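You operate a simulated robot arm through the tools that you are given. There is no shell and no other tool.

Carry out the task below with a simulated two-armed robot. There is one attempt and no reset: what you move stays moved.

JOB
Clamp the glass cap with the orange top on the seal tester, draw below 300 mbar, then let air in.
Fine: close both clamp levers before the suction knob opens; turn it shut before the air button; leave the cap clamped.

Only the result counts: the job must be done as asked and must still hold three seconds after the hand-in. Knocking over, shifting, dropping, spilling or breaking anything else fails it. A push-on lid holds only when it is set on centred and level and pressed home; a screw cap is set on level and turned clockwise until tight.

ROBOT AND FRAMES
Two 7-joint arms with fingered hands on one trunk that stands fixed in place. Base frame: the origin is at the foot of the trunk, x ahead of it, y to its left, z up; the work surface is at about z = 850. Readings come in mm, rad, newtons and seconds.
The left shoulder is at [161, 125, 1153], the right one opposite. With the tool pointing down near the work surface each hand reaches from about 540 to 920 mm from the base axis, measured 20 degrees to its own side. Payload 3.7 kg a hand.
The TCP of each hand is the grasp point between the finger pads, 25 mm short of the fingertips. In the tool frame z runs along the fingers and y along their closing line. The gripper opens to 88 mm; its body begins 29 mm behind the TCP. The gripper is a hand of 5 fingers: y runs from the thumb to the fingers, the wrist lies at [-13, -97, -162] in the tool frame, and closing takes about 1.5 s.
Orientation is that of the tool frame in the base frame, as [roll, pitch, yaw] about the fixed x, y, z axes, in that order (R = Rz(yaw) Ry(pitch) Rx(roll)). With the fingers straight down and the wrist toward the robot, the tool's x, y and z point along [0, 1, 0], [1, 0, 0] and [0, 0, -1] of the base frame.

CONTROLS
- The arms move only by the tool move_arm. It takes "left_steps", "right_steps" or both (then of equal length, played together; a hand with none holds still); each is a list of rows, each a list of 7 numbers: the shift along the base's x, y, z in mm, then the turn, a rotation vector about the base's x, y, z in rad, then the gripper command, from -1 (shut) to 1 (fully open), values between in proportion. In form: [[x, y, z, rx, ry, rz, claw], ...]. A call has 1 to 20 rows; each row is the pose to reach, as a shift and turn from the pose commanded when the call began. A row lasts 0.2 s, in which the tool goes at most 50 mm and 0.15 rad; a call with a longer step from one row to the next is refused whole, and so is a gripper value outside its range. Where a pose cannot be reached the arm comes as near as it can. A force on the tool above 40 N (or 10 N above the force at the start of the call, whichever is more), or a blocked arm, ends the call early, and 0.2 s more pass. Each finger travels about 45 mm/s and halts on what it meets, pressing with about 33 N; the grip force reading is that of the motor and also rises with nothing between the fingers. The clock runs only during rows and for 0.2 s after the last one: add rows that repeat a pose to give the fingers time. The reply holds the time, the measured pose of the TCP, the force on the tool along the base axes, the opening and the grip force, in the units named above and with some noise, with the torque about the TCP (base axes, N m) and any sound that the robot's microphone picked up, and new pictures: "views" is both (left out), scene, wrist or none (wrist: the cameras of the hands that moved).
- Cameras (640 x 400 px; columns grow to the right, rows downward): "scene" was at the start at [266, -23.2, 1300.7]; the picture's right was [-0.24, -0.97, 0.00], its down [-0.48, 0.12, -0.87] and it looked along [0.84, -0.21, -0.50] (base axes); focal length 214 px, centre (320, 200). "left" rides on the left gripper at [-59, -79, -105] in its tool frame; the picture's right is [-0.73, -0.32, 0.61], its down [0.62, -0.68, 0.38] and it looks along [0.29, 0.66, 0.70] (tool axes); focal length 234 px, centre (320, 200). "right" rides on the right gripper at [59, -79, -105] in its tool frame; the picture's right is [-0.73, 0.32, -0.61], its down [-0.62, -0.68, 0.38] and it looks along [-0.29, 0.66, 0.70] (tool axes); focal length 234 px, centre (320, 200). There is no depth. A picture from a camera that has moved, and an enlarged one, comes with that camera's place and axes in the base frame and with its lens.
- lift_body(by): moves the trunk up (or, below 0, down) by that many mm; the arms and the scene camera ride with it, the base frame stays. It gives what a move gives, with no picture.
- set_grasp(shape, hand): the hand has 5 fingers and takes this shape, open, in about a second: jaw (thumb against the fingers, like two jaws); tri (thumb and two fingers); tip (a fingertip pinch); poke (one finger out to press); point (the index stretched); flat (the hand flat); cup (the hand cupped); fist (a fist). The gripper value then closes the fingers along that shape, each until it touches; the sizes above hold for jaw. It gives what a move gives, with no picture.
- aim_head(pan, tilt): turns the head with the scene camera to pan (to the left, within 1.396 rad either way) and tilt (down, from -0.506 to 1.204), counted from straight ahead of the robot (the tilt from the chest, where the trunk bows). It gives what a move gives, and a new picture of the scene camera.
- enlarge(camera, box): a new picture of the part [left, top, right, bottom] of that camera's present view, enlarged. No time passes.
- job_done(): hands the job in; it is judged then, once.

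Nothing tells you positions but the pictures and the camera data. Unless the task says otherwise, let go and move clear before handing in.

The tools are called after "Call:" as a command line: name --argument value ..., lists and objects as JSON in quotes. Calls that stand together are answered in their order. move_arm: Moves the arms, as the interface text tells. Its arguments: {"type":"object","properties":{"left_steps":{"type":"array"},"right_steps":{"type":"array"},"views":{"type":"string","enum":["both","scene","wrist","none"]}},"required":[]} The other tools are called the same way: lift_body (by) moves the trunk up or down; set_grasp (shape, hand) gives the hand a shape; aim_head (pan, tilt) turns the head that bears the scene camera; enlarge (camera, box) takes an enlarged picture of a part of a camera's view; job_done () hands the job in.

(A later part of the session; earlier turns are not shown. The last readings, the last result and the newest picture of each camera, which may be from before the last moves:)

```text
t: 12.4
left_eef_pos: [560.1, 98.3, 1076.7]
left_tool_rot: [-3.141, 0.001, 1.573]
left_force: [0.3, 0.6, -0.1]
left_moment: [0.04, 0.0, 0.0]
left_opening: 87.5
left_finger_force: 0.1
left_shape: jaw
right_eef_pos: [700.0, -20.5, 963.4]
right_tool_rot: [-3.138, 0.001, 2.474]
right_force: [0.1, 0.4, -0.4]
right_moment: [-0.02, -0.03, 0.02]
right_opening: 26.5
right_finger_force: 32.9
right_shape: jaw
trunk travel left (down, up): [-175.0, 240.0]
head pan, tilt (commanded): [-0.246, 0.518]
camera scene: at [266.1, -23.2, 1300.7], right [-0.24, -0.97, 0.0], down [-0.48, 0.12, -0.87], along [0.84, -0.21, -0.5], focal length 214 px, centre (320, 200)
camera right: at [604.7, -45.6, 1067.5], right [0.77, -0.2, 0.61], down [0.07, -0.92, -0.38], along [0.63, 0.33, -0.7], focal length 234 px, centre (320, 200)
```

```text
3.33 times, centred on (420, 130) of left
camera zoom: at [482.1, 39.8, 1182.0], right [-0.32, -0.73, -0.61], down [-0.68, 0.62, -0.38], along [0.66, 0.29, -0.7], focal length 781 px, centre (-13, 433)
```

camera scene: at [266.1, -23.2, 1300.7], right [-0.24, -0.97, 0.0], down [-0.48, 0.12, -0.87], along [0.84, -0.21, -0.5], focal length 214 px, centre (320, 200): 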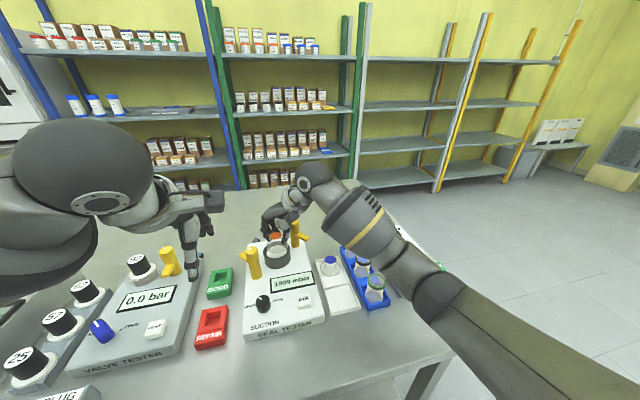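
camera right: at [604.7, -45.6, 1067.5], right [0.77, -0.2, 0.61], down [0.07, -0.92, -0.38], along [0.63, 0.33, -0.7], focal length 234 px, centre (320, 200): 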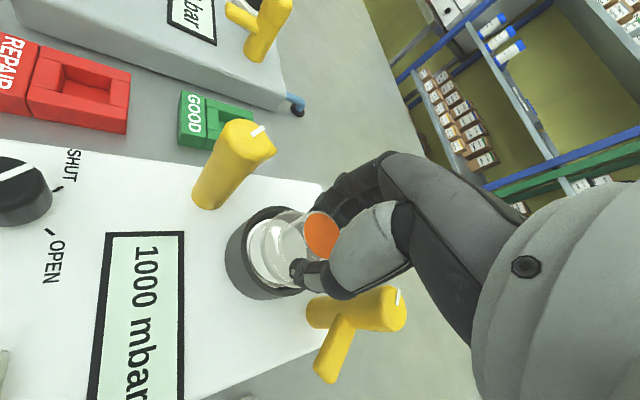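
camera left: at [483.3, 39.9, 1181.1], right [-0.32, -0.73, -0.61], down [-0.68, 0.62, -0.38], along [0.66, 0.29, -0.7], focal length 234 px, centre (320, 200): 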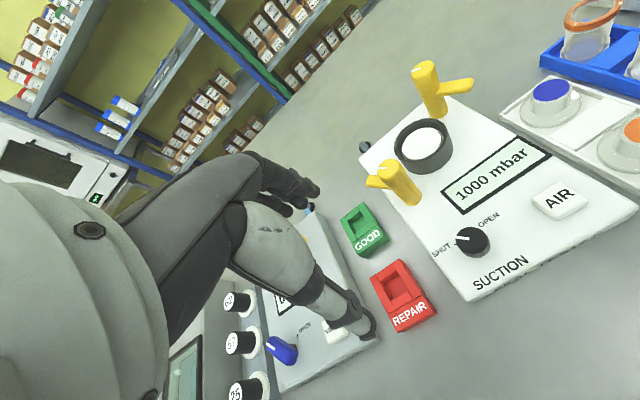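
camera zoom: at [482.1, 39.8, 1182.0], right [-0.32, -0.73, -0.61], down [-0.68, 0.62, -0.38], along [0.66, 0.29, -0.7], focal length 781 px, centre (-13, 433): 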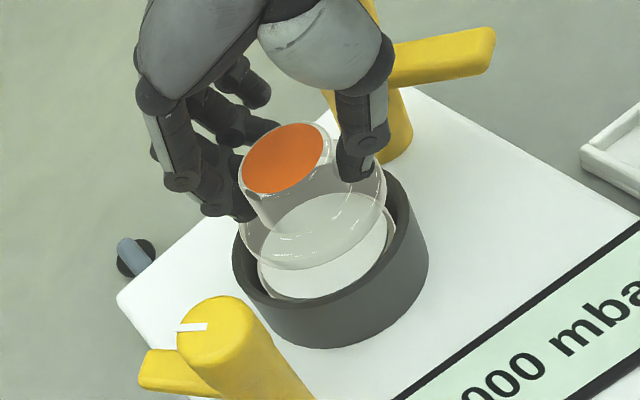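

The cap is level with its flange just above the ring, and it needs about +2 mm in y. I'll correct that and lower it gently into the recess while watching the force.

Call:
move_arm --right_steps '[[0.5, 1.8, 0, 0, 0, 0, -1], [0.5, 1.8, -4, 0, 0, 0, -1], [0.5, 1.8, -8, 0, 0, 0, -1], [0.5, 1.8, -12, 0, 0, 0, -1], [0.5, 1.8, -12, 0, 0, 0, -1], [0.5, 1.8, -12, 0, 0, 0, -1]]' --views "wrist"

Call:
enlarge --camera "scene" --box '[240, 200, 330, 280]'

Call:
enlarge --camera "right" --box '[180, 150, 380, 340]'

Call:
enlarge --camera "left" --box '[360, 70, 480, 190]'

```text
t: 13.8
left_eef_pos: [560.2, 98.6, 1077.5]
left_tool_rot: [3.142, 0.0, 1.573]
left_force: [-0.1, 0.4, 0.1]
left_moment: [-0.02, -0.01, 0.01]
left_opening: 88.0
left_finger_force: 0.1
left_shape: jaw
right_eef_pos: [702.3, -21.1, 948.6]
right_tool_rot: [-3.14, 0.001, 2.474]
right_force: [0.6, -1.1, -0.5]
right_moment: [-0.05, -0.01, 0.01]
right_opening: 26.7
right_finger_force: 32.8
right_shape: jaw
trunk travel left (down, up): [-175.0, 240.0]
head pan, tilt (commanded): [-0.246, 0.518]
camera right: at [606.1, -44.8, 1053.2], right [0.77, -0.2, 0.61], down [0.07, -0.92, -0.38], along [0.63, 0.33, -0.7], focal length 234 px, centre (320, 200)
```

right: 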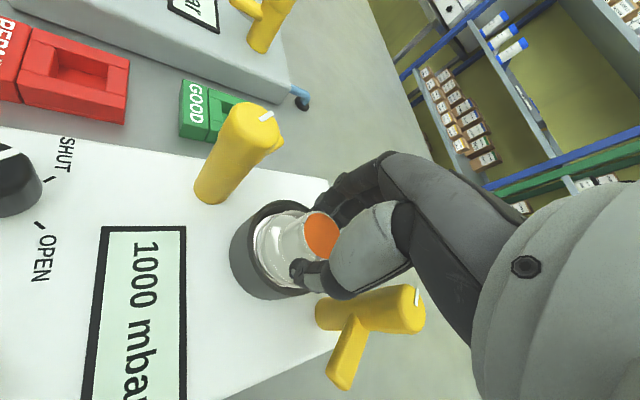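

```text
5.00 times, centred on (285, 240) of scene
camera zoom: at [266.1, -23.2, 1300.6], right [-0.24, -0.97, 0.0], down [-0.48, 0.12, -0.87], along [0.84, -0.21, -0.5], focal length 1072 px, centre (495, 0)
```

zoom: 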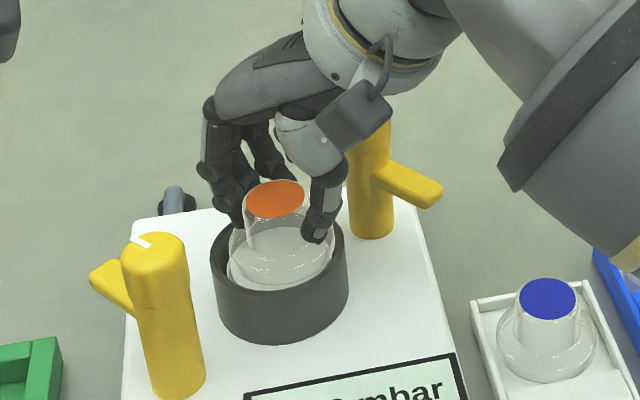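

```text
2.11 times, centred on (280, 245) of right
camera zoom: at [606.1, -44.8, 1053.2], right [0.77, -0.2, 0.61], down [0.07, -0.92, -0.38], along [0.63, 0.33, -0.7], focal length 493 px, centre (404, 105)
```

zoom: 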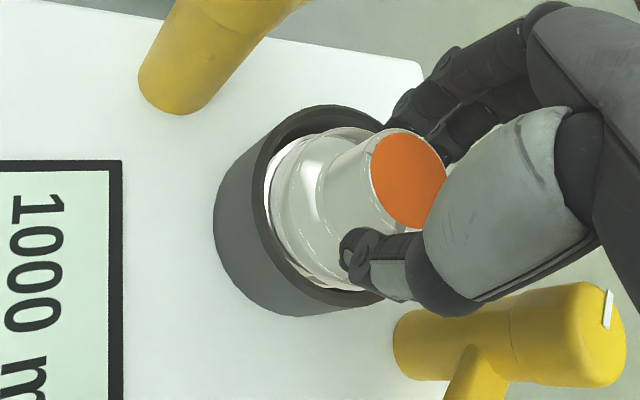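

```text
3.33 times, centred on (420, 130) of left
camera zoom: at [482.1, 39.8, 1181.9], right [-0.32, -0.73, -0.61], down [-0.68, 0.62, -0.38], along [0.66, 0.29, -0.7], focal length 781 px, centre (-13, 433)
```

zoom: 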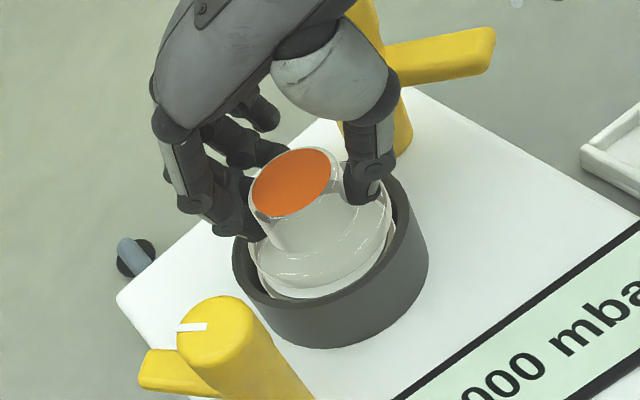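

The flange is inside the rim, about 1 mm off centre and a few millimetres above the seat. I'll make a final trim and lower in small steps until I feel contact.

Call:
move_arm --right_steps '[[-0.7, 0.7, -1, 0, 0, 0, -1], [-0.7, 0.7, -2, 0, 0, 0, -1], [-0.7, 0.7, -3, 0, 0, 0, -1], [-0.7, 0.7, -3, 0, 0, 0, -1]]' --views "none"

Call:
enlarge --camera "left" --box '[380, 90, 460, 170]'

```text
t: 14.8
left_eef_pos: [559.3, 99.0, 1078.4]
left_tool_rot: [-3.141, 0.001, 1.572]
left_force: [0.6, 0.2, 0.2]
left_moment: [0.0, 0.0, -0.01]
left_opening: 87.6
left_finger_force: 0.0
left_shape: jaw
right_eef_pos: [700.6, -18.8, 945.8]
right_tool_rot: [-3.139, 0.002, 2.472]
right_force: [0.5, 0.1, -0.6]
right_moment: [-0.01, 0.0, 0.0]
right_opening: 26.6
right_finger_force: 33.0
right_shape: jaw
trunk travel left (down, up): [-175.0, 240.0]
head pan, tilt (commanded): [-0.246, 0.518]
```

```text
5.00 times, centred on (420, 130) of left
camera zoom: at [482.1, 39.8, 1181.9], right [-0.32, -0.73, -0.61], down [-0.68, 0.62, -0.38], along [0.66, 0.29, -0.7], focal length 1171 px, centre (-180, 550)
```

zoom: 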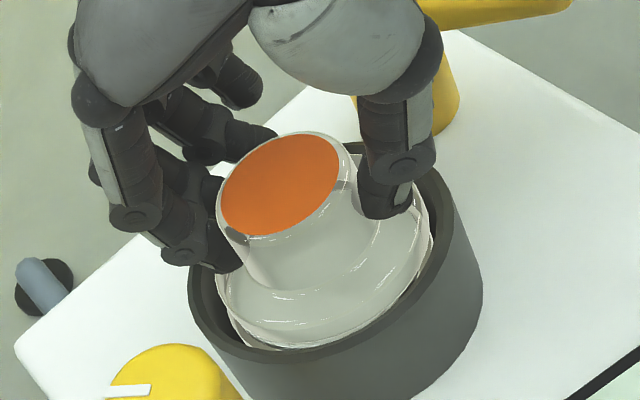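

No contact force yet and centring looks good. I'll lower another 2 mm.

Call:
move_arm --right_steps '[[0, 0, -1, 0, 0, 0, -1], [0, 0, -2, 0, 0, 0, -1], [0, 0, -2, 0, 0, 0, -1]]' --views "none"

Call:
enlarge --camera "left" --box '[380, 90, 460, 170]'

Call:
enlarge --camera "scene" --box '[250, 210, 320, 280]'

```text
t: 15.6
left_eef_pos: [560.4, 98.1, 1077.6]
left_tool_rot: [3.141, 0.0, 1.573]
left_force: [-0.4, -0.2, 0.1]
left_moment: [-0.01, -0.01, -0.02]
left_opening: 87.8
left_finger_force: 0.0
left_shape: jaw
right_eef_pos: [699.9, -17.7, 943.6]
right_tool_rot: [-3.142, 0.002, 2.473]
right_force: [0.9, 0.0, 0.7]
right_moment: [0.02, -0.03, 0.02]
right_opening: 26.3
right_finger_force: 33.1
right_shape: jaw
trunk travel left (down, up): [-175.0, 240.0]
head pan, tilt (commanded): [-0.246, 0.518]
```

```text
5.00 times, centred on (420, 130) of left
camera zoom: at [482.0, 39.7, 1182.1], right [-0.32, -0.73, -0.61], down [-0.68, 0.62, -0.38], along [0.66, 0.29, -0.7], focal length 1171 px, centre (-180, 550)
```

zoom: 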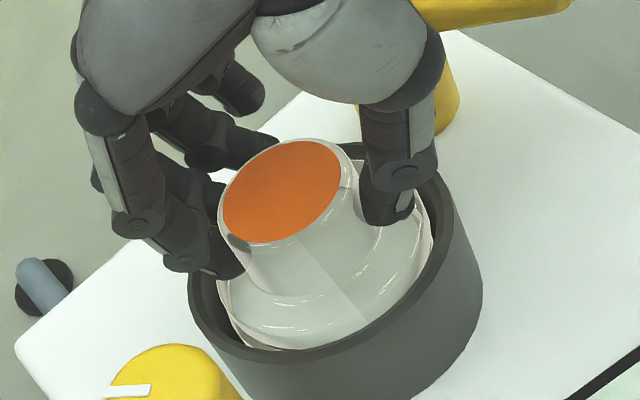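

```text
5.71 times, centred on (285, 245) of scene
camera zoom: at [265.9, -23.2, 1300.7], right [-0.24, -0.97, 0.0], down [-0.48, 0.12, -0.87], along [0.84, -0.21, -0.5], focal length 1226 px, centre (520, -57)
```

zoom: 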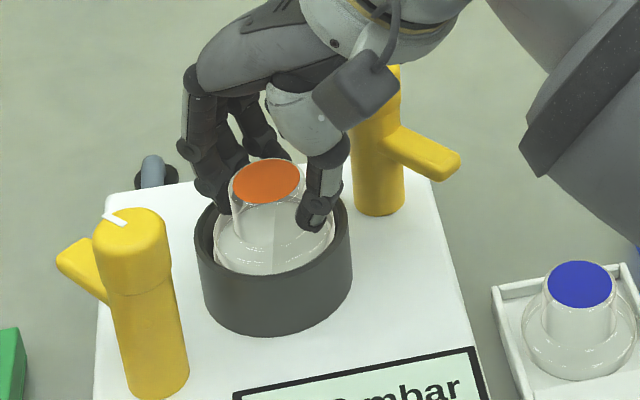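

The cap looks right at the seat. I'll press a little further and watch for a rise in force.

Call:
move_arm --right_steps '[[0, 0, -1, 0, 0, 0, -1], [0, 0, -2, 0, 0, 0, -1], [0, 0, -2, 0, 0, 0, -1]]' --views "none"

Call:
enlarge --camera "left" --box '[380, 90, 460, 170]'

Call:
enlarge --camera "scene" --box '[250, 210, 320, 280]'

```text
t: 16.4
left_eef_pos: [559.8, 98.6, 1079.3]
left_tool_rot: [3.141, -0.001, 1.571]
left_force: [-0.1, -1.5, 0.4]
left_moment: [-0.03, -0.03, -0.02]
left_opening: 87.5
left_finger_force: 0.1
left_shape: jaw
right_eef_pos: [699.1, -18.1, 942.2]
right_tool_rot: [3.139, 0.006, 2.473]
right_force: [0.1, -1.0, 10.3]
right_moment: [-0.01, -0.02, -0.03]
right_opening: 27.1
right_finger_force: 33.3
right_shape: jaw
trunk travel left (down, up): [-175.0, 240.0]
head pan, tilt (commanded): [-0.246, 0.518]
```

```text
5.00 times, centred on (420, 130) of left
camera zoom: at [480.9, 39.6, 1182.9], right [-0.32, -0.73, -0.61], down [-0.68, 0.62, -0.38], along [0.66, 0.29, -0.69], focal length 1171 px, centre (-180, 550)
```

zoom: 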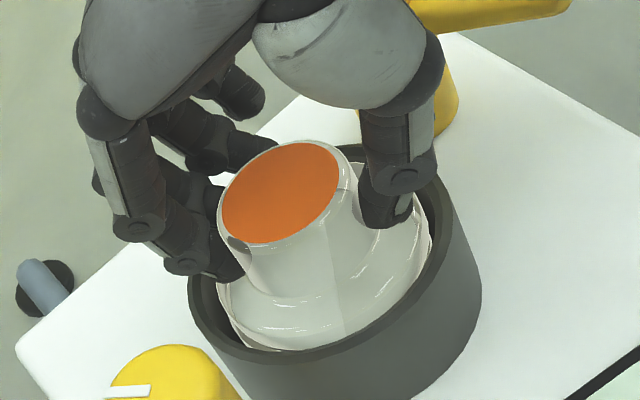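

```text
5.71 times, centred on (285, 245) of scene
camera zoom: at [264.7, -23.3, 1301.2], right [-0.24, -0.97, 0.0], down [-0.48, 0.12, -0.87], along [0.84, -0.21, -0.49], focal length 1226 px, centre (520, -57)
```

zoom: 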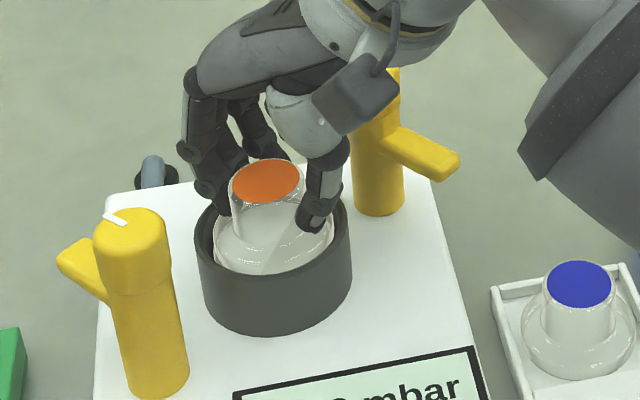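

Contact: 10 N upward with the cap seated inside the rim. I'll relax the push, then open the fingers slightly to release.

Call:
move_arm --right_steps '[[0, 0, 1, 0, 0, 0, -1], [0, 0, 1, 0, 0, 0, -0.3], [0, 0, 1, 0, 0, 0, -0.1], [0, 0, 1, 0, 0, 0, 0.1], [0, 0, 1, 0, 0, 0, 0.2], [0, 0, 1, 0, 0, 0, 0.2], [0, 0, 1, 0, 0, 0, 0.2]]' --views "wrist"

Call:
enlarge --camera "left" --box '[380, 90, 460, 170]'

Call:
enlarge --camera "scene" --box '[250, 210, 320, 280]'

```text
t: 18.0
left_eef_pos: [559.0, 99.7, 1077.9]
left_tool_rot: [3.141, -0.001, 1.572]
left_force: [-0.2, -0.1, 0.7]
left_moment: [-0.04, 0.0, 0.02]
left_opening: 87.6
left_finger_force: 0.1
left_shape: jaw
right_eef_pos: [698.8, -17.9, 942.3]
right_tool_rot: [-3.139, 0.002, 2.475]
right_force: [-0.2, -1.1, 0.5]
right_moment: [-0.02, -0.02, 0.02]
right_opening: 52.2
right_finger_force: 0.0
right_shape: jaw
trunk travel left (down, up): [-175.0, 240.0]
head pan, tilt (commanded): [-0.246, 0.518]
camera right: at [604.1, -43.4, 1046.8], right [0.77, -0.2, 0.61], down [0.07, -0.92, -0.38], along [0.63, 0.33, -0.7], focal length 234 px, centre (320, 200)
```

right: 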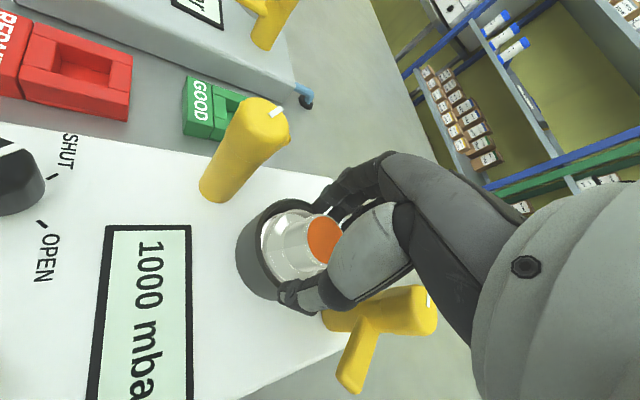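

```text
5.00 times, centred on (420, 130) of left
camera zoom: at [482.1, 39.8, 1182.0], right [-0.32, -0.73, -0.61], down [-0.68, 0.62, -0.38], along [0.66, 0.29, -0.7], focal length 1171 px, centre (-180, 550)
```

zoom: 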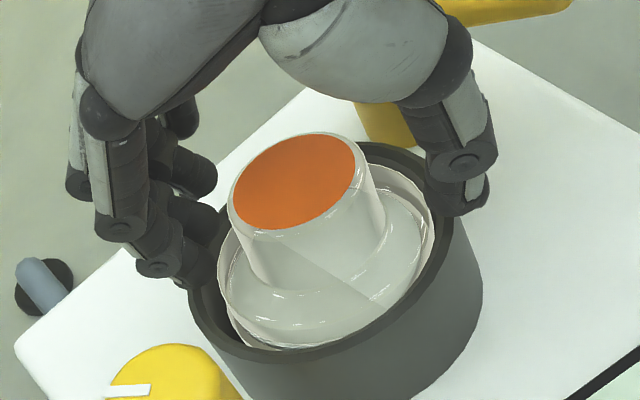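

```text
5.71 times, centred on (285, 245) of scene
camera zoom: at [266.0, -23.2, 1300.7], right [-0.24, -0.97, 0.0], down [-0.48, 0.12, -0.87], along [0.84, -0.21, -0.5], focal length 1226 px, centre (520, -57)
```

zoom: 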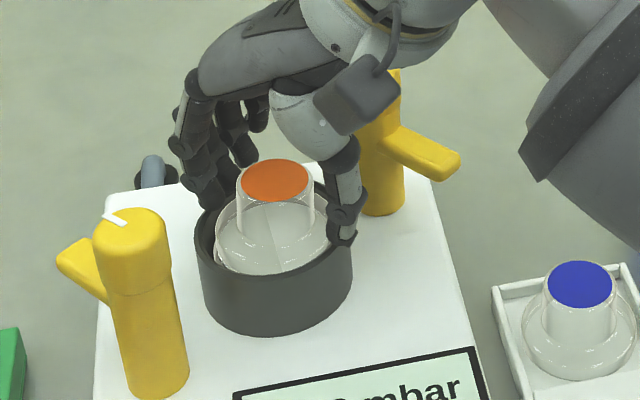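

The cap is released, but its top appears shifted about 3 mm toward the thumb, so I need to know whether it is level or tilted. I'll zoom in before moving anything.

Call:
enlarge --camera "scene" --box '[264, 228, 300, 264]'

Call:
enlarge --camera "left" --box '[390, 105, 450, 160]'

Call:
enlarge --camera "right" --box '[220, 180, 360, 330]'

```text
11.11 times, centred on (282, 246) of scene
camera zoom: at [266.0, -23.2, 1300.7], right [-0.24, -0.97, 0.0], down [-0.48, 0.12, -0.87], along [0.84, -0.21, -0.5], focal length 2383 px, centre (742, -311)
```

zoom: 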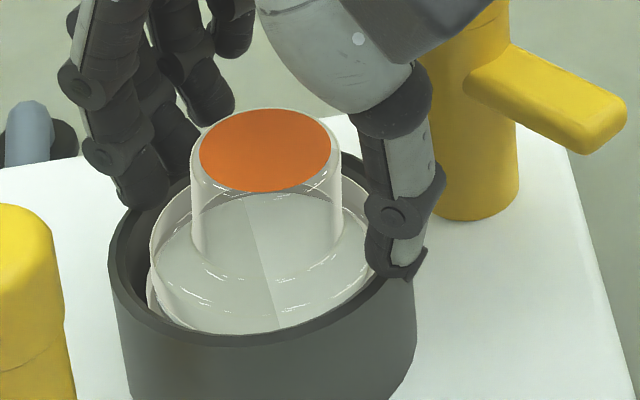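

```text
7.27 times, centred on (420, 132) of left
camera zoom: at [482.1, 39.8, 1182.0], right [-0.32, -0.73, -0.61], down [-0.68, 0.62, -0.38], along [0.66, 0.29, -0.7], focal length 1703 px, centre (-407, 691)
```

zoom: 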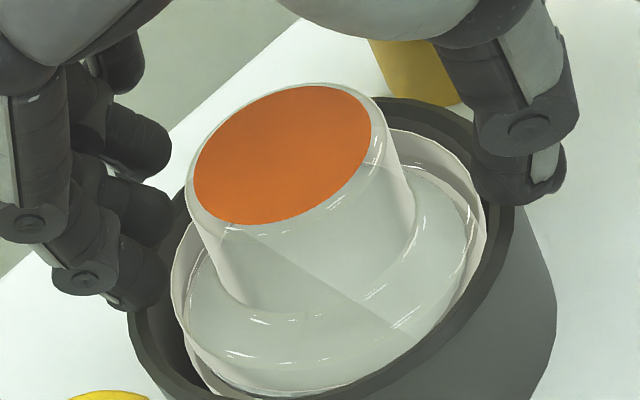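

```text
2.67 times, centred on (290, 255) of right
camera zoom: at [604.1, -43.4, 1046.8], right [0.77, -0.2, 0.61], down [0.07, -0.92, -0.38], along [0.63, 0.33, -0.7], focal length 624 px, centre (400, 53)
```

zoom: 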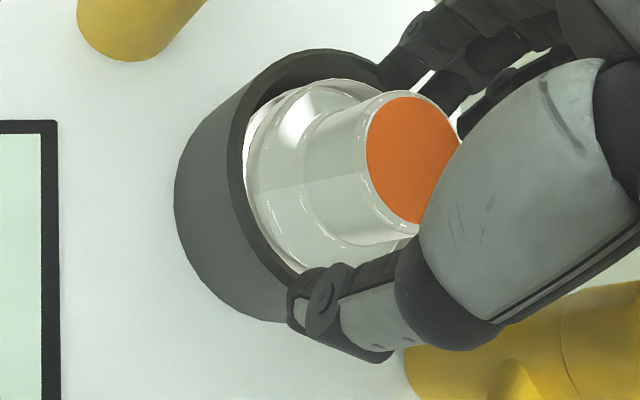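

The cap is down inside the rim with the fingers clear of it. I'll lift the hand straight up and look again with an unobstructed view.

Call:
move_arm --right_steps '[[0, 0, 3, 0, 0, 0, 0.2], [0, 0, 10, 0, 0, 0, 0.2], [0, 0, 25, 0, 0, 0, 0.2], [0, 0, 50, 0, 0, 0, 0.2], [0, 0, 80, 0, 0, 0, 0.2], [-20, -30, 100, 0, 0, 0, 0.2], [-40, -60, 110, 0, 0, 0, 0.2], [-60, -90, 110, 0, 0, 0, 0.2], [-60, -90, 110, 0, 0, 0, 0.2], [-60, -90, 110, 0, 0, 0, 0.2]]' --views "both"

Call:
enlarge --camera "scene" --box '[264, 228, 300, 264]'

Call:
enlarge --camera "left" --box '[390, 105, 450, 160]'

Call:
enlarge --camera "right" --box '[180, 60, 380, 240]'

```text
t: 20.2
left_eef_pos: [559.7, 99.3, 1076.9]
left_tool_rot: [-3.14, 0.0, 1.573]
left_force: [-0.6, 0.9, -0.1]
left_moment: [0.02, -0.03, 0.0]
left_opening: 87.8
left_finger_force: 0.1
left_shape: jaw
right_eef_pos: [639.9, -110.0, 1054.5]
right_tool_rot: [-3.14, 0.001, 2.475]
right_force: [0.4, 0.1, 0.7]
right_moment: [-0.03, 0.02, 0.04]
right_opening: 52.6
right_finger_force: 0.2
right_shape: jaw
trunk travel left (down, up): [-175.0, 240.0]
head pan, tilt (commanded): [-0.246, 0.518]
camera scene: at [265.9, -23.1, 1300.7], right [-0.24, -0.97, 0.0], down [-0.48, 0.12, -0.87], along [0.84, -0.21, -0.5], focal length 214 px, centre (320, 200)
camera right: at [545.1, -135.3, 1159.2], right [0.77, -0.2, 0.61], down [0.07, -0.92, -0.38], along [0.63, 0.33, -0.7], focal length 234 px, centre (320, 200)
```

scene: 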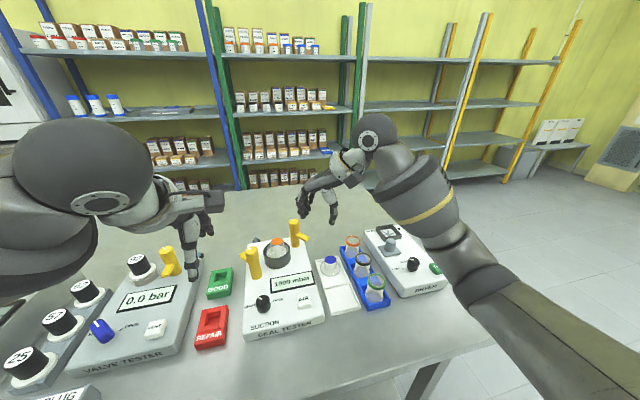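
right: 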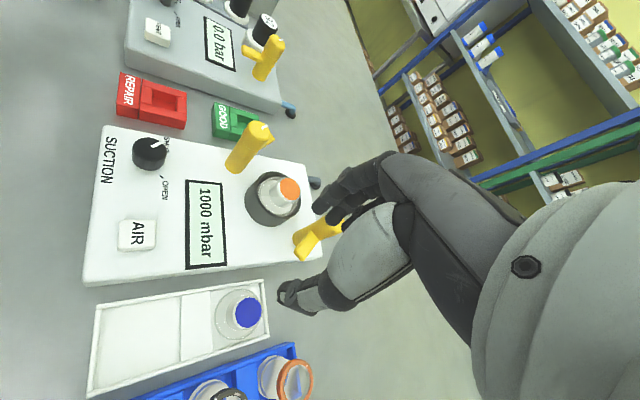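

```text
11.11 times, centred on (282, 246) of scene
camera zoom: at [265.9, -23.1, 1300.7], right [-0.24, -0.97, 0.0], down [-0.48, 0.12, -0.87], along [0.84, -0.21, -0.5], focal length 2383 px, centre (742, -311)
```

zoom: 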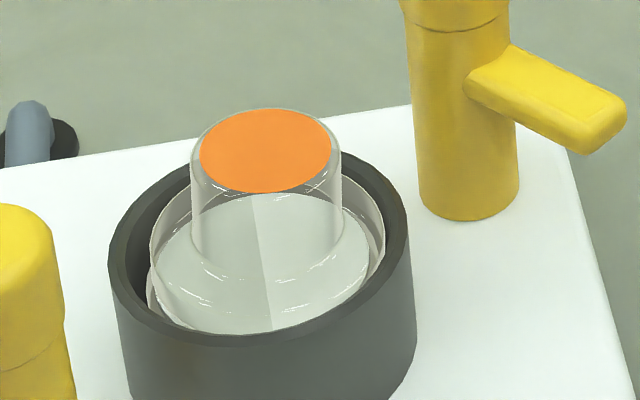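

```text
7.27 times, centred on (420, 132) of left
camera zoom: at [481.9, 39.8, 1182.0], right [-0.32, -0.73, -0.61], down [-0.68, 0.62, -0.38], along [0.66, 0.29, -0.7], focal length 1703 px, centre (-407, 691)
```

zoom: 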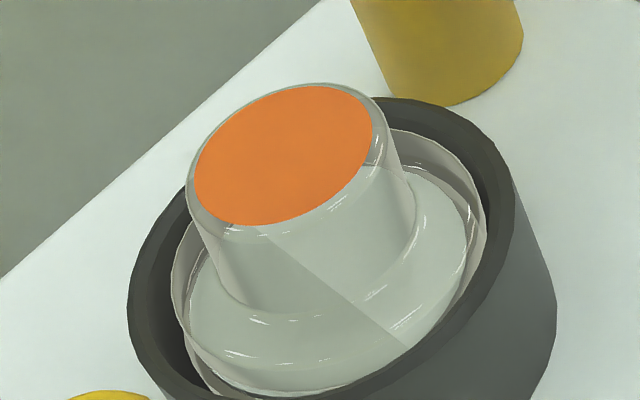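

```text
2.22 times, centred on (280, 150) of right
camera zoom: at [545.1, -135.3, 1159.2], right [0.77, -0.2, 0.61], down [0.07, -0.92, -0.38], along [0.63, 0.33, -0.7], focal length 520 px, centre (409, 311)
```

zoom: 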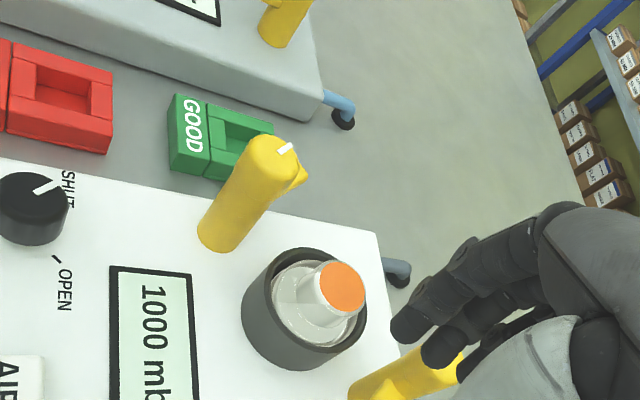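

The cap is seated in the ring. Next are the clamp levers, and I'll use one extended finger to push their arms. I'll set the left hand to "poke" and see where its fingertip is.

Call:
set_grasp --shape "poke" --hand "left"

Call:
enlarge --camera "scene" --box '[130, 130, 330, 300]'

Call:
enlarge --camera "left" --box '[0, 0, 640, 400]'

Call:
enlarge --camera "right" --box '[0, 0, 640, 400]'

```text
t: 21.1
left_eef_pos: [560.9, 98.6, 1077.5]
left_tool_rot: [3.139, 0.002, 1.571]
left_force: [-0.1, 0.3, 0.9]
left_moment: [0.0, -0.01, 0.01]
left_opening: 0.1
left_finger_force: 0.1
left_shape: poke
right_eef_pos: [641.3, -111.1, 1054.9]
right_tool_rot: [-3.14, 0.001, 2.471]
right_force: [-0.3, 0.0, 0.3]
right_moment: [0.03, 0.0, -0.04]
right_opening: 52.4
right_finger_force: 0.1
right_shape: jaw
trunk travel left (down, up): [-175.0, 240.0]
head pan, tilt (commanded): [-0.246, 0.518]
```

```text
2.35 times, centred on (230, 215) of scene
camera zoom: at [266.0, -23.2, 1300.7], right [-0.24, -0.97, 0.0], down [-0.48, 0.12, -0.87], along [0.84, -0.21, -0.5], focal length 505 px, centre (532, 165)
```

zoom: 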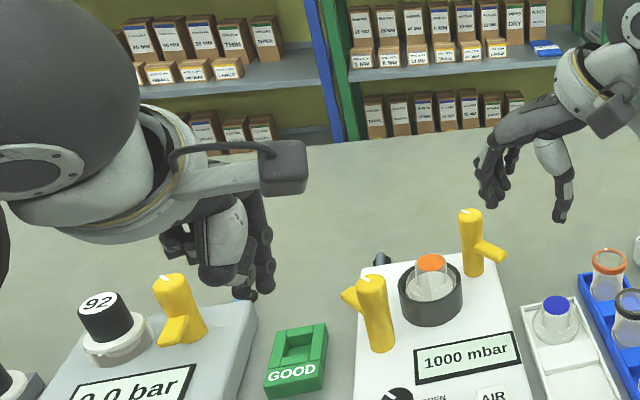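

```text
1.00 times, centred on (320, 200) of left (not enlarged: the box is as wide or as high as the picture)
camera zoom: at [482.0, 39.8, 1182.0], right [-0.32, -0.73, -0.61], down [-0.68, 0.62, -0.38], along [0.66, 0.29, -0.7], focal length 234 px, centre (320, 200)
```

zoom: 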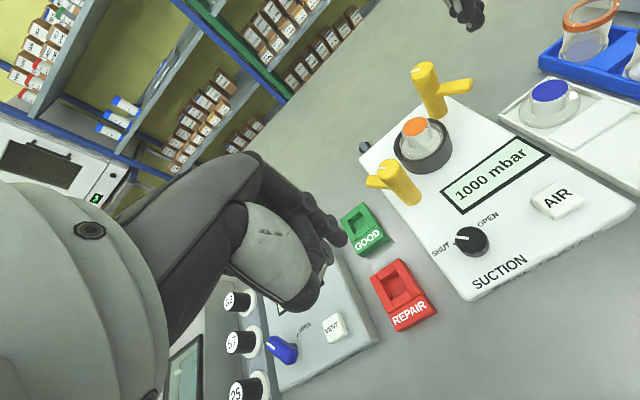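

```text
1.00 times, centred on (320, 200) of right (not enlarged: the box is as wide or as high as the picture)
camera zoom: at [545.3, -135.2, 1159.2], right [0.77, -0.2, 0.61], down [0.07, -0.92, -0.38], along [0.63, 0.33, -0.7], focal length 234 px, centre (320, 200)
```

zoom: 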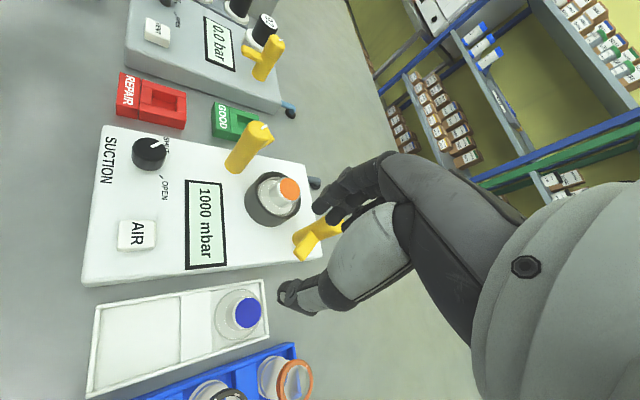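

I can see the extended index finger in both views. I'll zoom in to locate its tip relative to the tool point.

Call:
enlarge --camera "scene" --box '[170, 190, 250, 270]'

Call:
enlarge --camera "left" --box '[240, 150, 400, 320]'

```text
5.00 times, centred on (210, 230) of scene
camera zoom: at [266.0, -23.2, 1300.7], right [-0.24, -0.97, 0.0], down [-0.48, 0.12, -0.87], along [0.84, -0.21, -0.5], focal length 1072 px, centre (870, 50)
```

zoom: 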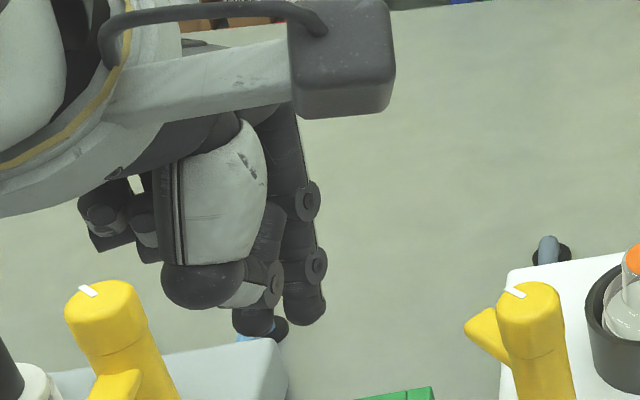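

```text
2.35 times, centred on (320, 235) of left
camera zoom: at [482.0, 39.8, 1182.0], right [-0.32, -0.73, -0.61], down [-0.68, 0.62, -0.38], along [0.66, 0.29, -0.7], focal length 551 px, centre (320, 118)
```

zoom: 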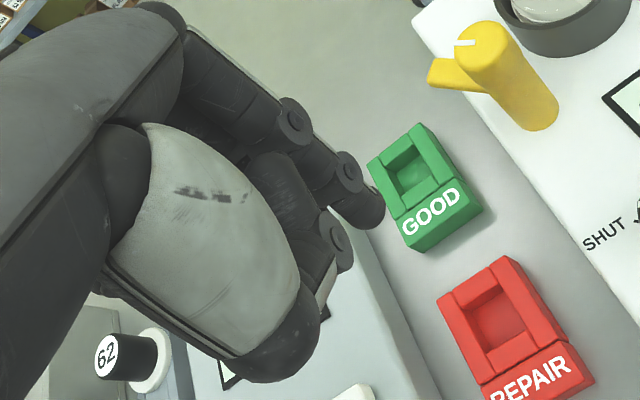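

In "poke", a second digit sits nearly as low as the index tip. I'll try "point" to see if it gives a better isolated finger.

Call:
set_grasp --shape "point" --hand "left"

Call:
enlarge --camera "scene" --box '[170, 190, 250, 270]'

Call:
enlarge --camera "left" --box '[240, 150, 400, 320]'

Call:
enlarge --camera "left" --box '[100, 50, 500, 400]'

```text
t: 22.0
left_eef_pos: [559.8, 99.2, 1076.8]
left_tool_rot: [-3.14, 0.0, 1.572]
left_force: [0.0, -0.1, 0.3]
left_moment: [0.01, -0.02, -0.04]
left_opening: 0.0
left_finger_force: 0.1
left_shape: point
right_eef_pos: [640.1, -109.6, 1055.0]
right_tool_rot: [-3.14, 0.0, 2.473]
right_force: [1.6, 0.3, -0.5]
right_moment: [0.0, -0.01, 0.0]
right_opening: 52.5
right_finger_force: 0.1
right_shape: jaw
trunk travel left (down, up): [-175.0, 240.0]
head pan, tilt (commanded): [-0.246, 0.518]
```

```text
5.00 times, centred on (210, 230) of scene
camera zoom: at [266.0, -23.2, 1300.7], right [-0.24, -0.97, 0.0], down [-0.48, 0.12, -0.87], along [0.84, -0.21, -0.5], focal length 1072 px, centre (870, 50)
```

zoom: 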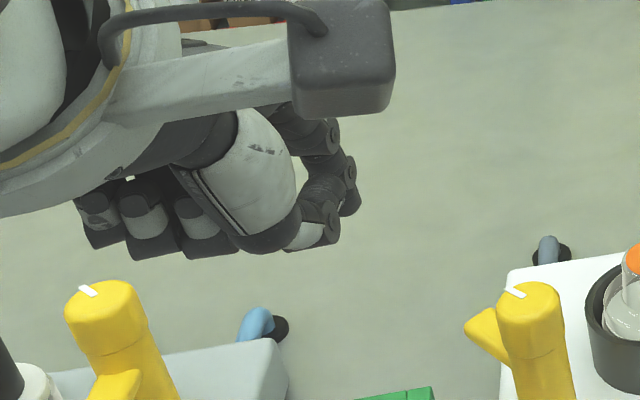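

```text
2.35 times, centred on (320, 235) of left
camera zoom: at [482.0, 39.7, 1182.0], right [-0.32, -0.73, -0.61], down [-0.68, 0.62, -0.38], along [0.66, 0.29, -0.7], focal length 551 px, centre (320, 118)
```

zoom: 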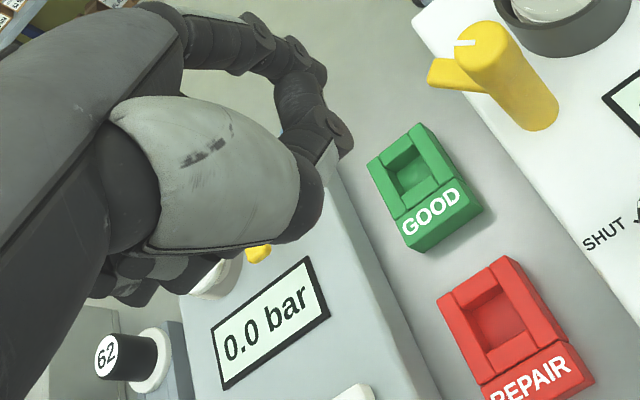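

```text
1.14 times, centred on (300, 225) of left
camera zoom: at [482.0, 39.7, 1182.0], right [-0.32, -0.73, -0.61], down [-0.68, 0.62, -0.38], along [0.66, 0.29, -0.7], focal length 268 px, centre (343, 171)
```

zoom: 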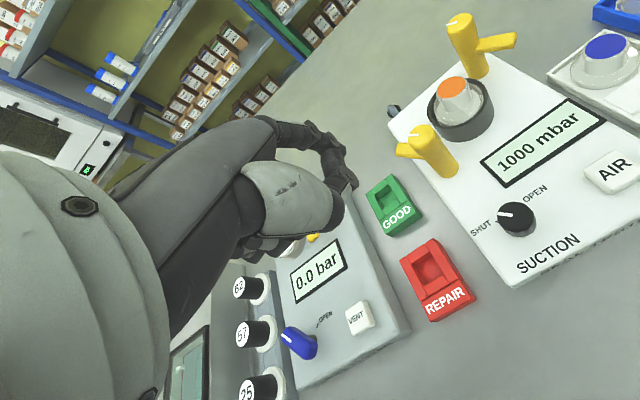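

"Poke" is better, because its index tip points straight down about 26 mm below the tool point. I'll go back to it. The left hand then moves over the start point beside the left lever's arm, turned about 60° clockwise to keep its bulk off the post, while the right hand backs away.

Call:
set_grasp --shape "poke" --hand "left"

Call:
move_arm --left_steps '[[15, -2, -5, 0, 0, -0.15, 1], [30, -4, -15, 0, 0, -0.3, 1], [46, -7, -25, 0, 0, -0.45, 1], [62, -10, -35, 0, 0, -0.6, 1], [78, -13, -45, 0, 0, -0.75, 1], [94, -16, -57, 0, 0, -0.9, 1], [108, -19, -67, 0, 0, -1.047, 1], [108, -19, -67, 0, 0, -1.047, 1], [108, -19, -67, 0, 0, -1.047, 1]]' --right_steps '[[-10, -10, 0, 0, 0, 0, 0.2], [-20, -20, 0, 0, 0, 0, 0.2], [-30, -30, 0, 0, 0, 0, 0.2], [-40, -40, 0, 0, 0, 0, 0.2], [-50, -50, 0, 0, 0, 0, 0.2], [-60, -60, 0, 0, 0, 0, 0.2], [-60, -60, 0, 0, 0, 0, 0.2], [-60, -60, 0, 0, 0, 0, 0.2], [-60, -60, 0, 0, 0, 0, 0.2]]' --views "both"

Call:
enlarge --camera "scene" --box '[200, 170, 330, 290]'

Call:
enlarge --camera "right" --box '[150, 50, 400, 250]'

Call:
enlarge --camera "left" --box '[200, 100, 460, 320]'

```text
t: 22.9
left_eef_pos: [560.3, 99.0, 1078.3]
left_tool_rot: [3.142, 0.001, 1.571]
left_force: [-0.8, 0.1, 0.9]
left_moment: [0.01, 0.01, 0.02]
left_opening: 0.1
left_finger_force: 0.1
left_shape: poke
right_eef_pos: [640.2, -109.8, 1054.7]
right_tool_rot: [-3.14, 0.001, 2.474]
right_force: [0.2, -1.1, -0.8]
right_moment: [0.0, 0.0, 0.02]
right_opening: 52.6
right_finger_force: 0.1
right_shape: jaw
trunk travel left (down, up): [-175.0, 240.0]
head pan, tilt (commanded): [-0.246, 0.518]
```

```text
t: 24.9
left_eef_pos: [671.4, 80.1, 1013.6]
left_tool_rot: [3.141, 0.0, 0.525]
left_force: [-0.7, -0.2, 0.1]
left_moment: [0.02, 0.01, -0.01]
left_opening: 0.0
left_finger_force: 0.1
left_shape: poke
right_eef_pos: [578.7, -169.4, 1052.8]
right_tool_rot: [-3.14, 0.001, 2.474]
right_force: [0.4, -0.5, 0.1]
right_moment: [0.01, 0.01, 0.01]
right_opening: 52.3
right_finger_force: 0.1
right_shape: jaw
trunk travel left (down, up): [-175.0, 240.0]
head pan, tilt (commanded): [-0.246, 0.518]
camera scene: at [266.2, -23.2, 1300.6], right [-0.24, -0.97, 0.0], down [-0.48, 0.12, -0.87], along [0.84, -0.21, -0.5], focal length 214 px, centre (320, 200)
camera right: at [484.4, -194.1, 1158.1], right [0.77, -0.2, 0.61], down [0.07, -0.92, -0.38], along [0.63, 0.33, -0.7], focal length 234 px, centre (320, 200)
camera left: at [580.7, 118.4, 1117.0], right [-0.79, -0.08, -0.61], down [0.2, 0.9, -0.38], along [0.58, -0.42, -0.7], focal length 234 px, centre (320, 200)
```

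scene: 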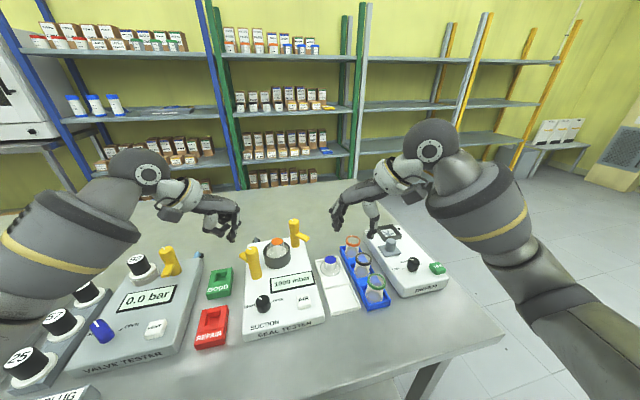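
right: 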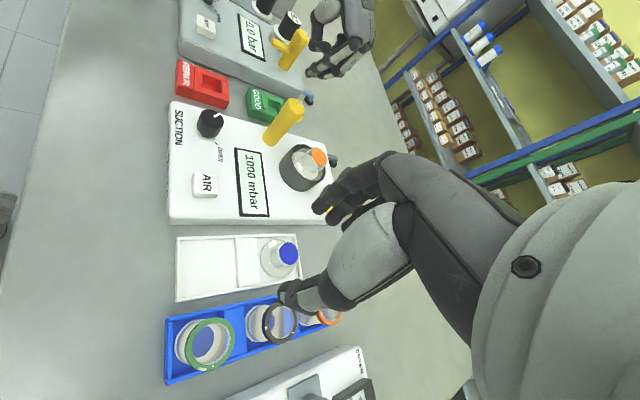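
left: 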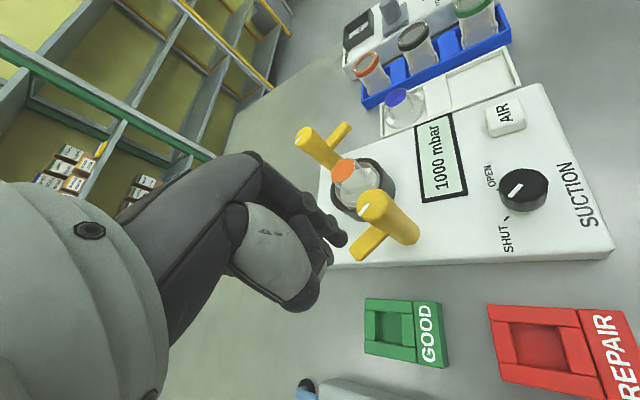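

```text
3.33 times, centred on (265, 230) of scene
camera zoom: at [266.2, -23.2, 1300.6], right [-0.24, -0.97, 0.0], down [-0.48, 0.12, -0.87], along [0.84, -0.21, -0.5], focal length 715 px, centre (503, 100)
```

zoom: 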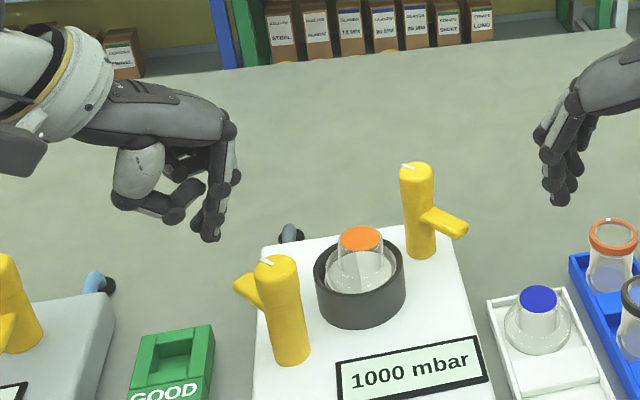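

```text
2.00 times, centred on (275, 150) of right
camera zoom: at [484.4, -194.1, 1158.1], right [0.77, -0.2, 0.61], down [0.07, -0.92, -0.38], along [0.63, 0.33, -0.7], focal length 468 px, centre (410, 300)
```

zoom: 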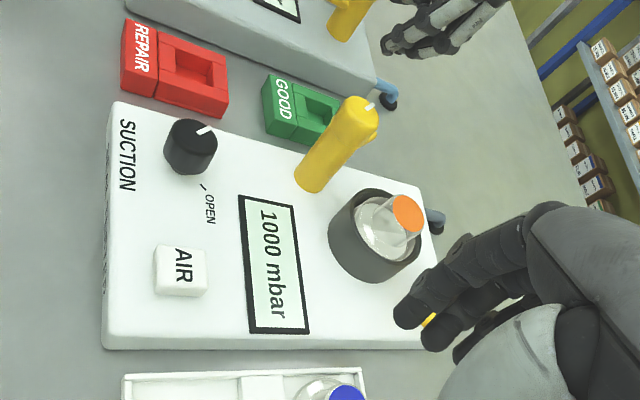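

```text
1.82 times, centred on (330, 210) of left
camera zoom: at [580.7, 118.4, 1117.0], right [-0.79, -0.08, -0.61], down [0.2, 0.9, -0.38], along [0.58, -0.42, -0.7], focal length 426 px, centre (302, 182)
```

zoom: 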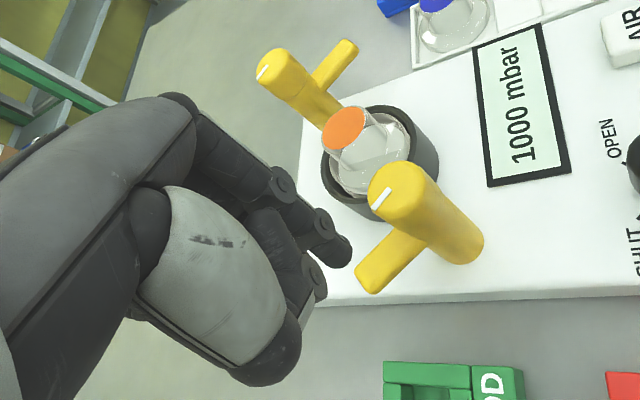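

The fingertip is at about (665,75,988), right beside and above the lever's arm. I'll lower it to arm height now.

Call:
move_arm --left_steps '[[0, 0, -20, 0, 0, 0, 1], [0, 0, -40, 0, 0, 0, 1], [0, 0, -58, 0, 0, 0, 1], [0, 0, -69, 0, 0, 0, 1], [0, 0, -69, 0, 0, 0, 1], [0, 0, -69, 0, 0, 0, 1]]' --views "wrist"

Call:
enlarge --camera "scene" --box '[220, 200, 320, 290]'

Call:
enlarge --camera "left" --box '[280, 120, 440, 290]'

Call:
enlarge --camera "right" --box '[240, 30, 380, 180]'

```text
t: 26.3
left_eef_pos: [668.1, 80.1, 942.0]
left_tool_rot: [-3.139, 0.0, 0.525]
left_force: [-0.4, 0.3, 0.4]
left_moment: [-0.01, -0.01, 0.02]
left_opening: 0.1
left_finger_force: 0.0
left_shape: poke
right_eef_pos: [579.1, -169.1, 1053.5]
right_tool_rot: [-3.139, 0.001, 2.473]
right_force: [-0.2, -0.4, -0.4]
right_moment: [-0.01, -0.01, 0.01]
right_opening: 52.8
right_finger_force: 0.0
right_shape: jaw
trunk travel left (down, up): [-175.0, 240.0]
head pan, tilt (commanded): [-0.246, 0.518]
camera left: at [578.4, 118.8, 1046.8], right [-0.79, -0.08, -0.61], down [0.2, 0.9, -0.38], along [0.58, -0.42, -0.7], focal length 234 px, centre (320, 200)
```

left: 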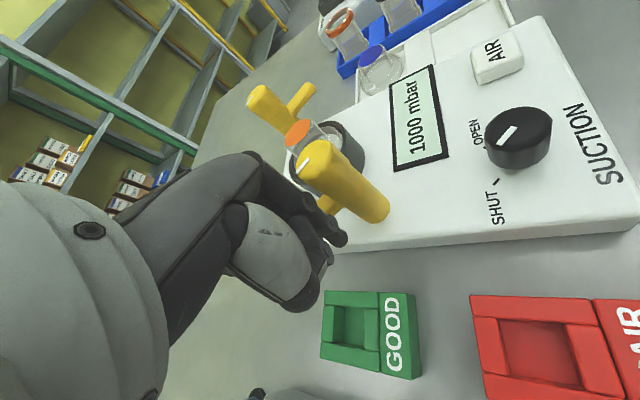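

```text
4.44 times, centred on (270, 245) of scene
camera zoom: at [266.0, -23.1, 1300.7], right [-0.24, -0.97, 0.0], down [-0.48, 0.12, -0.87], along [0.84, -0.21, -0.5], focal length 953 px, centre (542, 0)
```

zoom: 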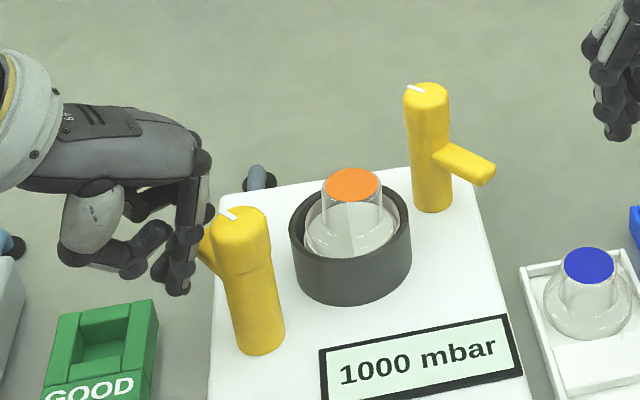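

```text
2.35 times, centred on (360, 205) of left
camera zoom: at [578.4, 118.8, 1046.8], right [-0.79, -0.08, -0.61], down [0.2, 0.9, -0.38], along [0.58, -0.42, -0.7], focal length 551 px, centre (226, 188)
```

zoom: 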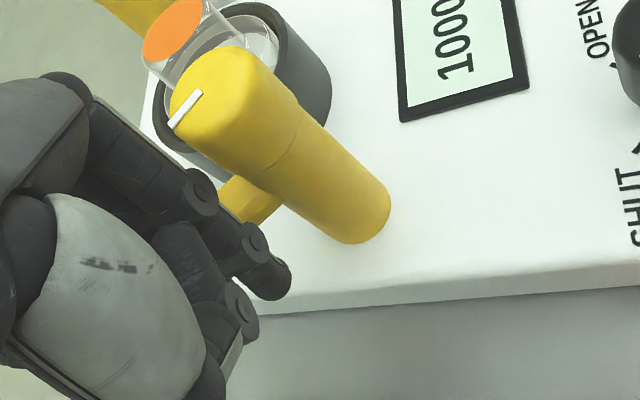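

```text
2.67 times, centred on (310, 105) of right
camera zoom: at [484.3, -194.0, 1158.3], right [0.77, -0.2, 0.61], down [0.07, -0.92, -0.38], along [0.63, 0.33, -0.7], focal length 624 px, centre (347, 453)
```

zoom: 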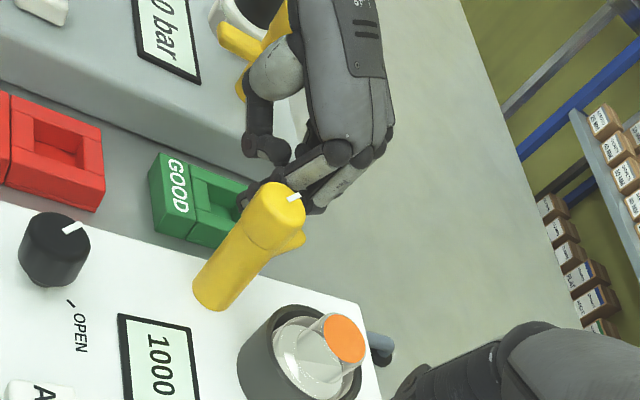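

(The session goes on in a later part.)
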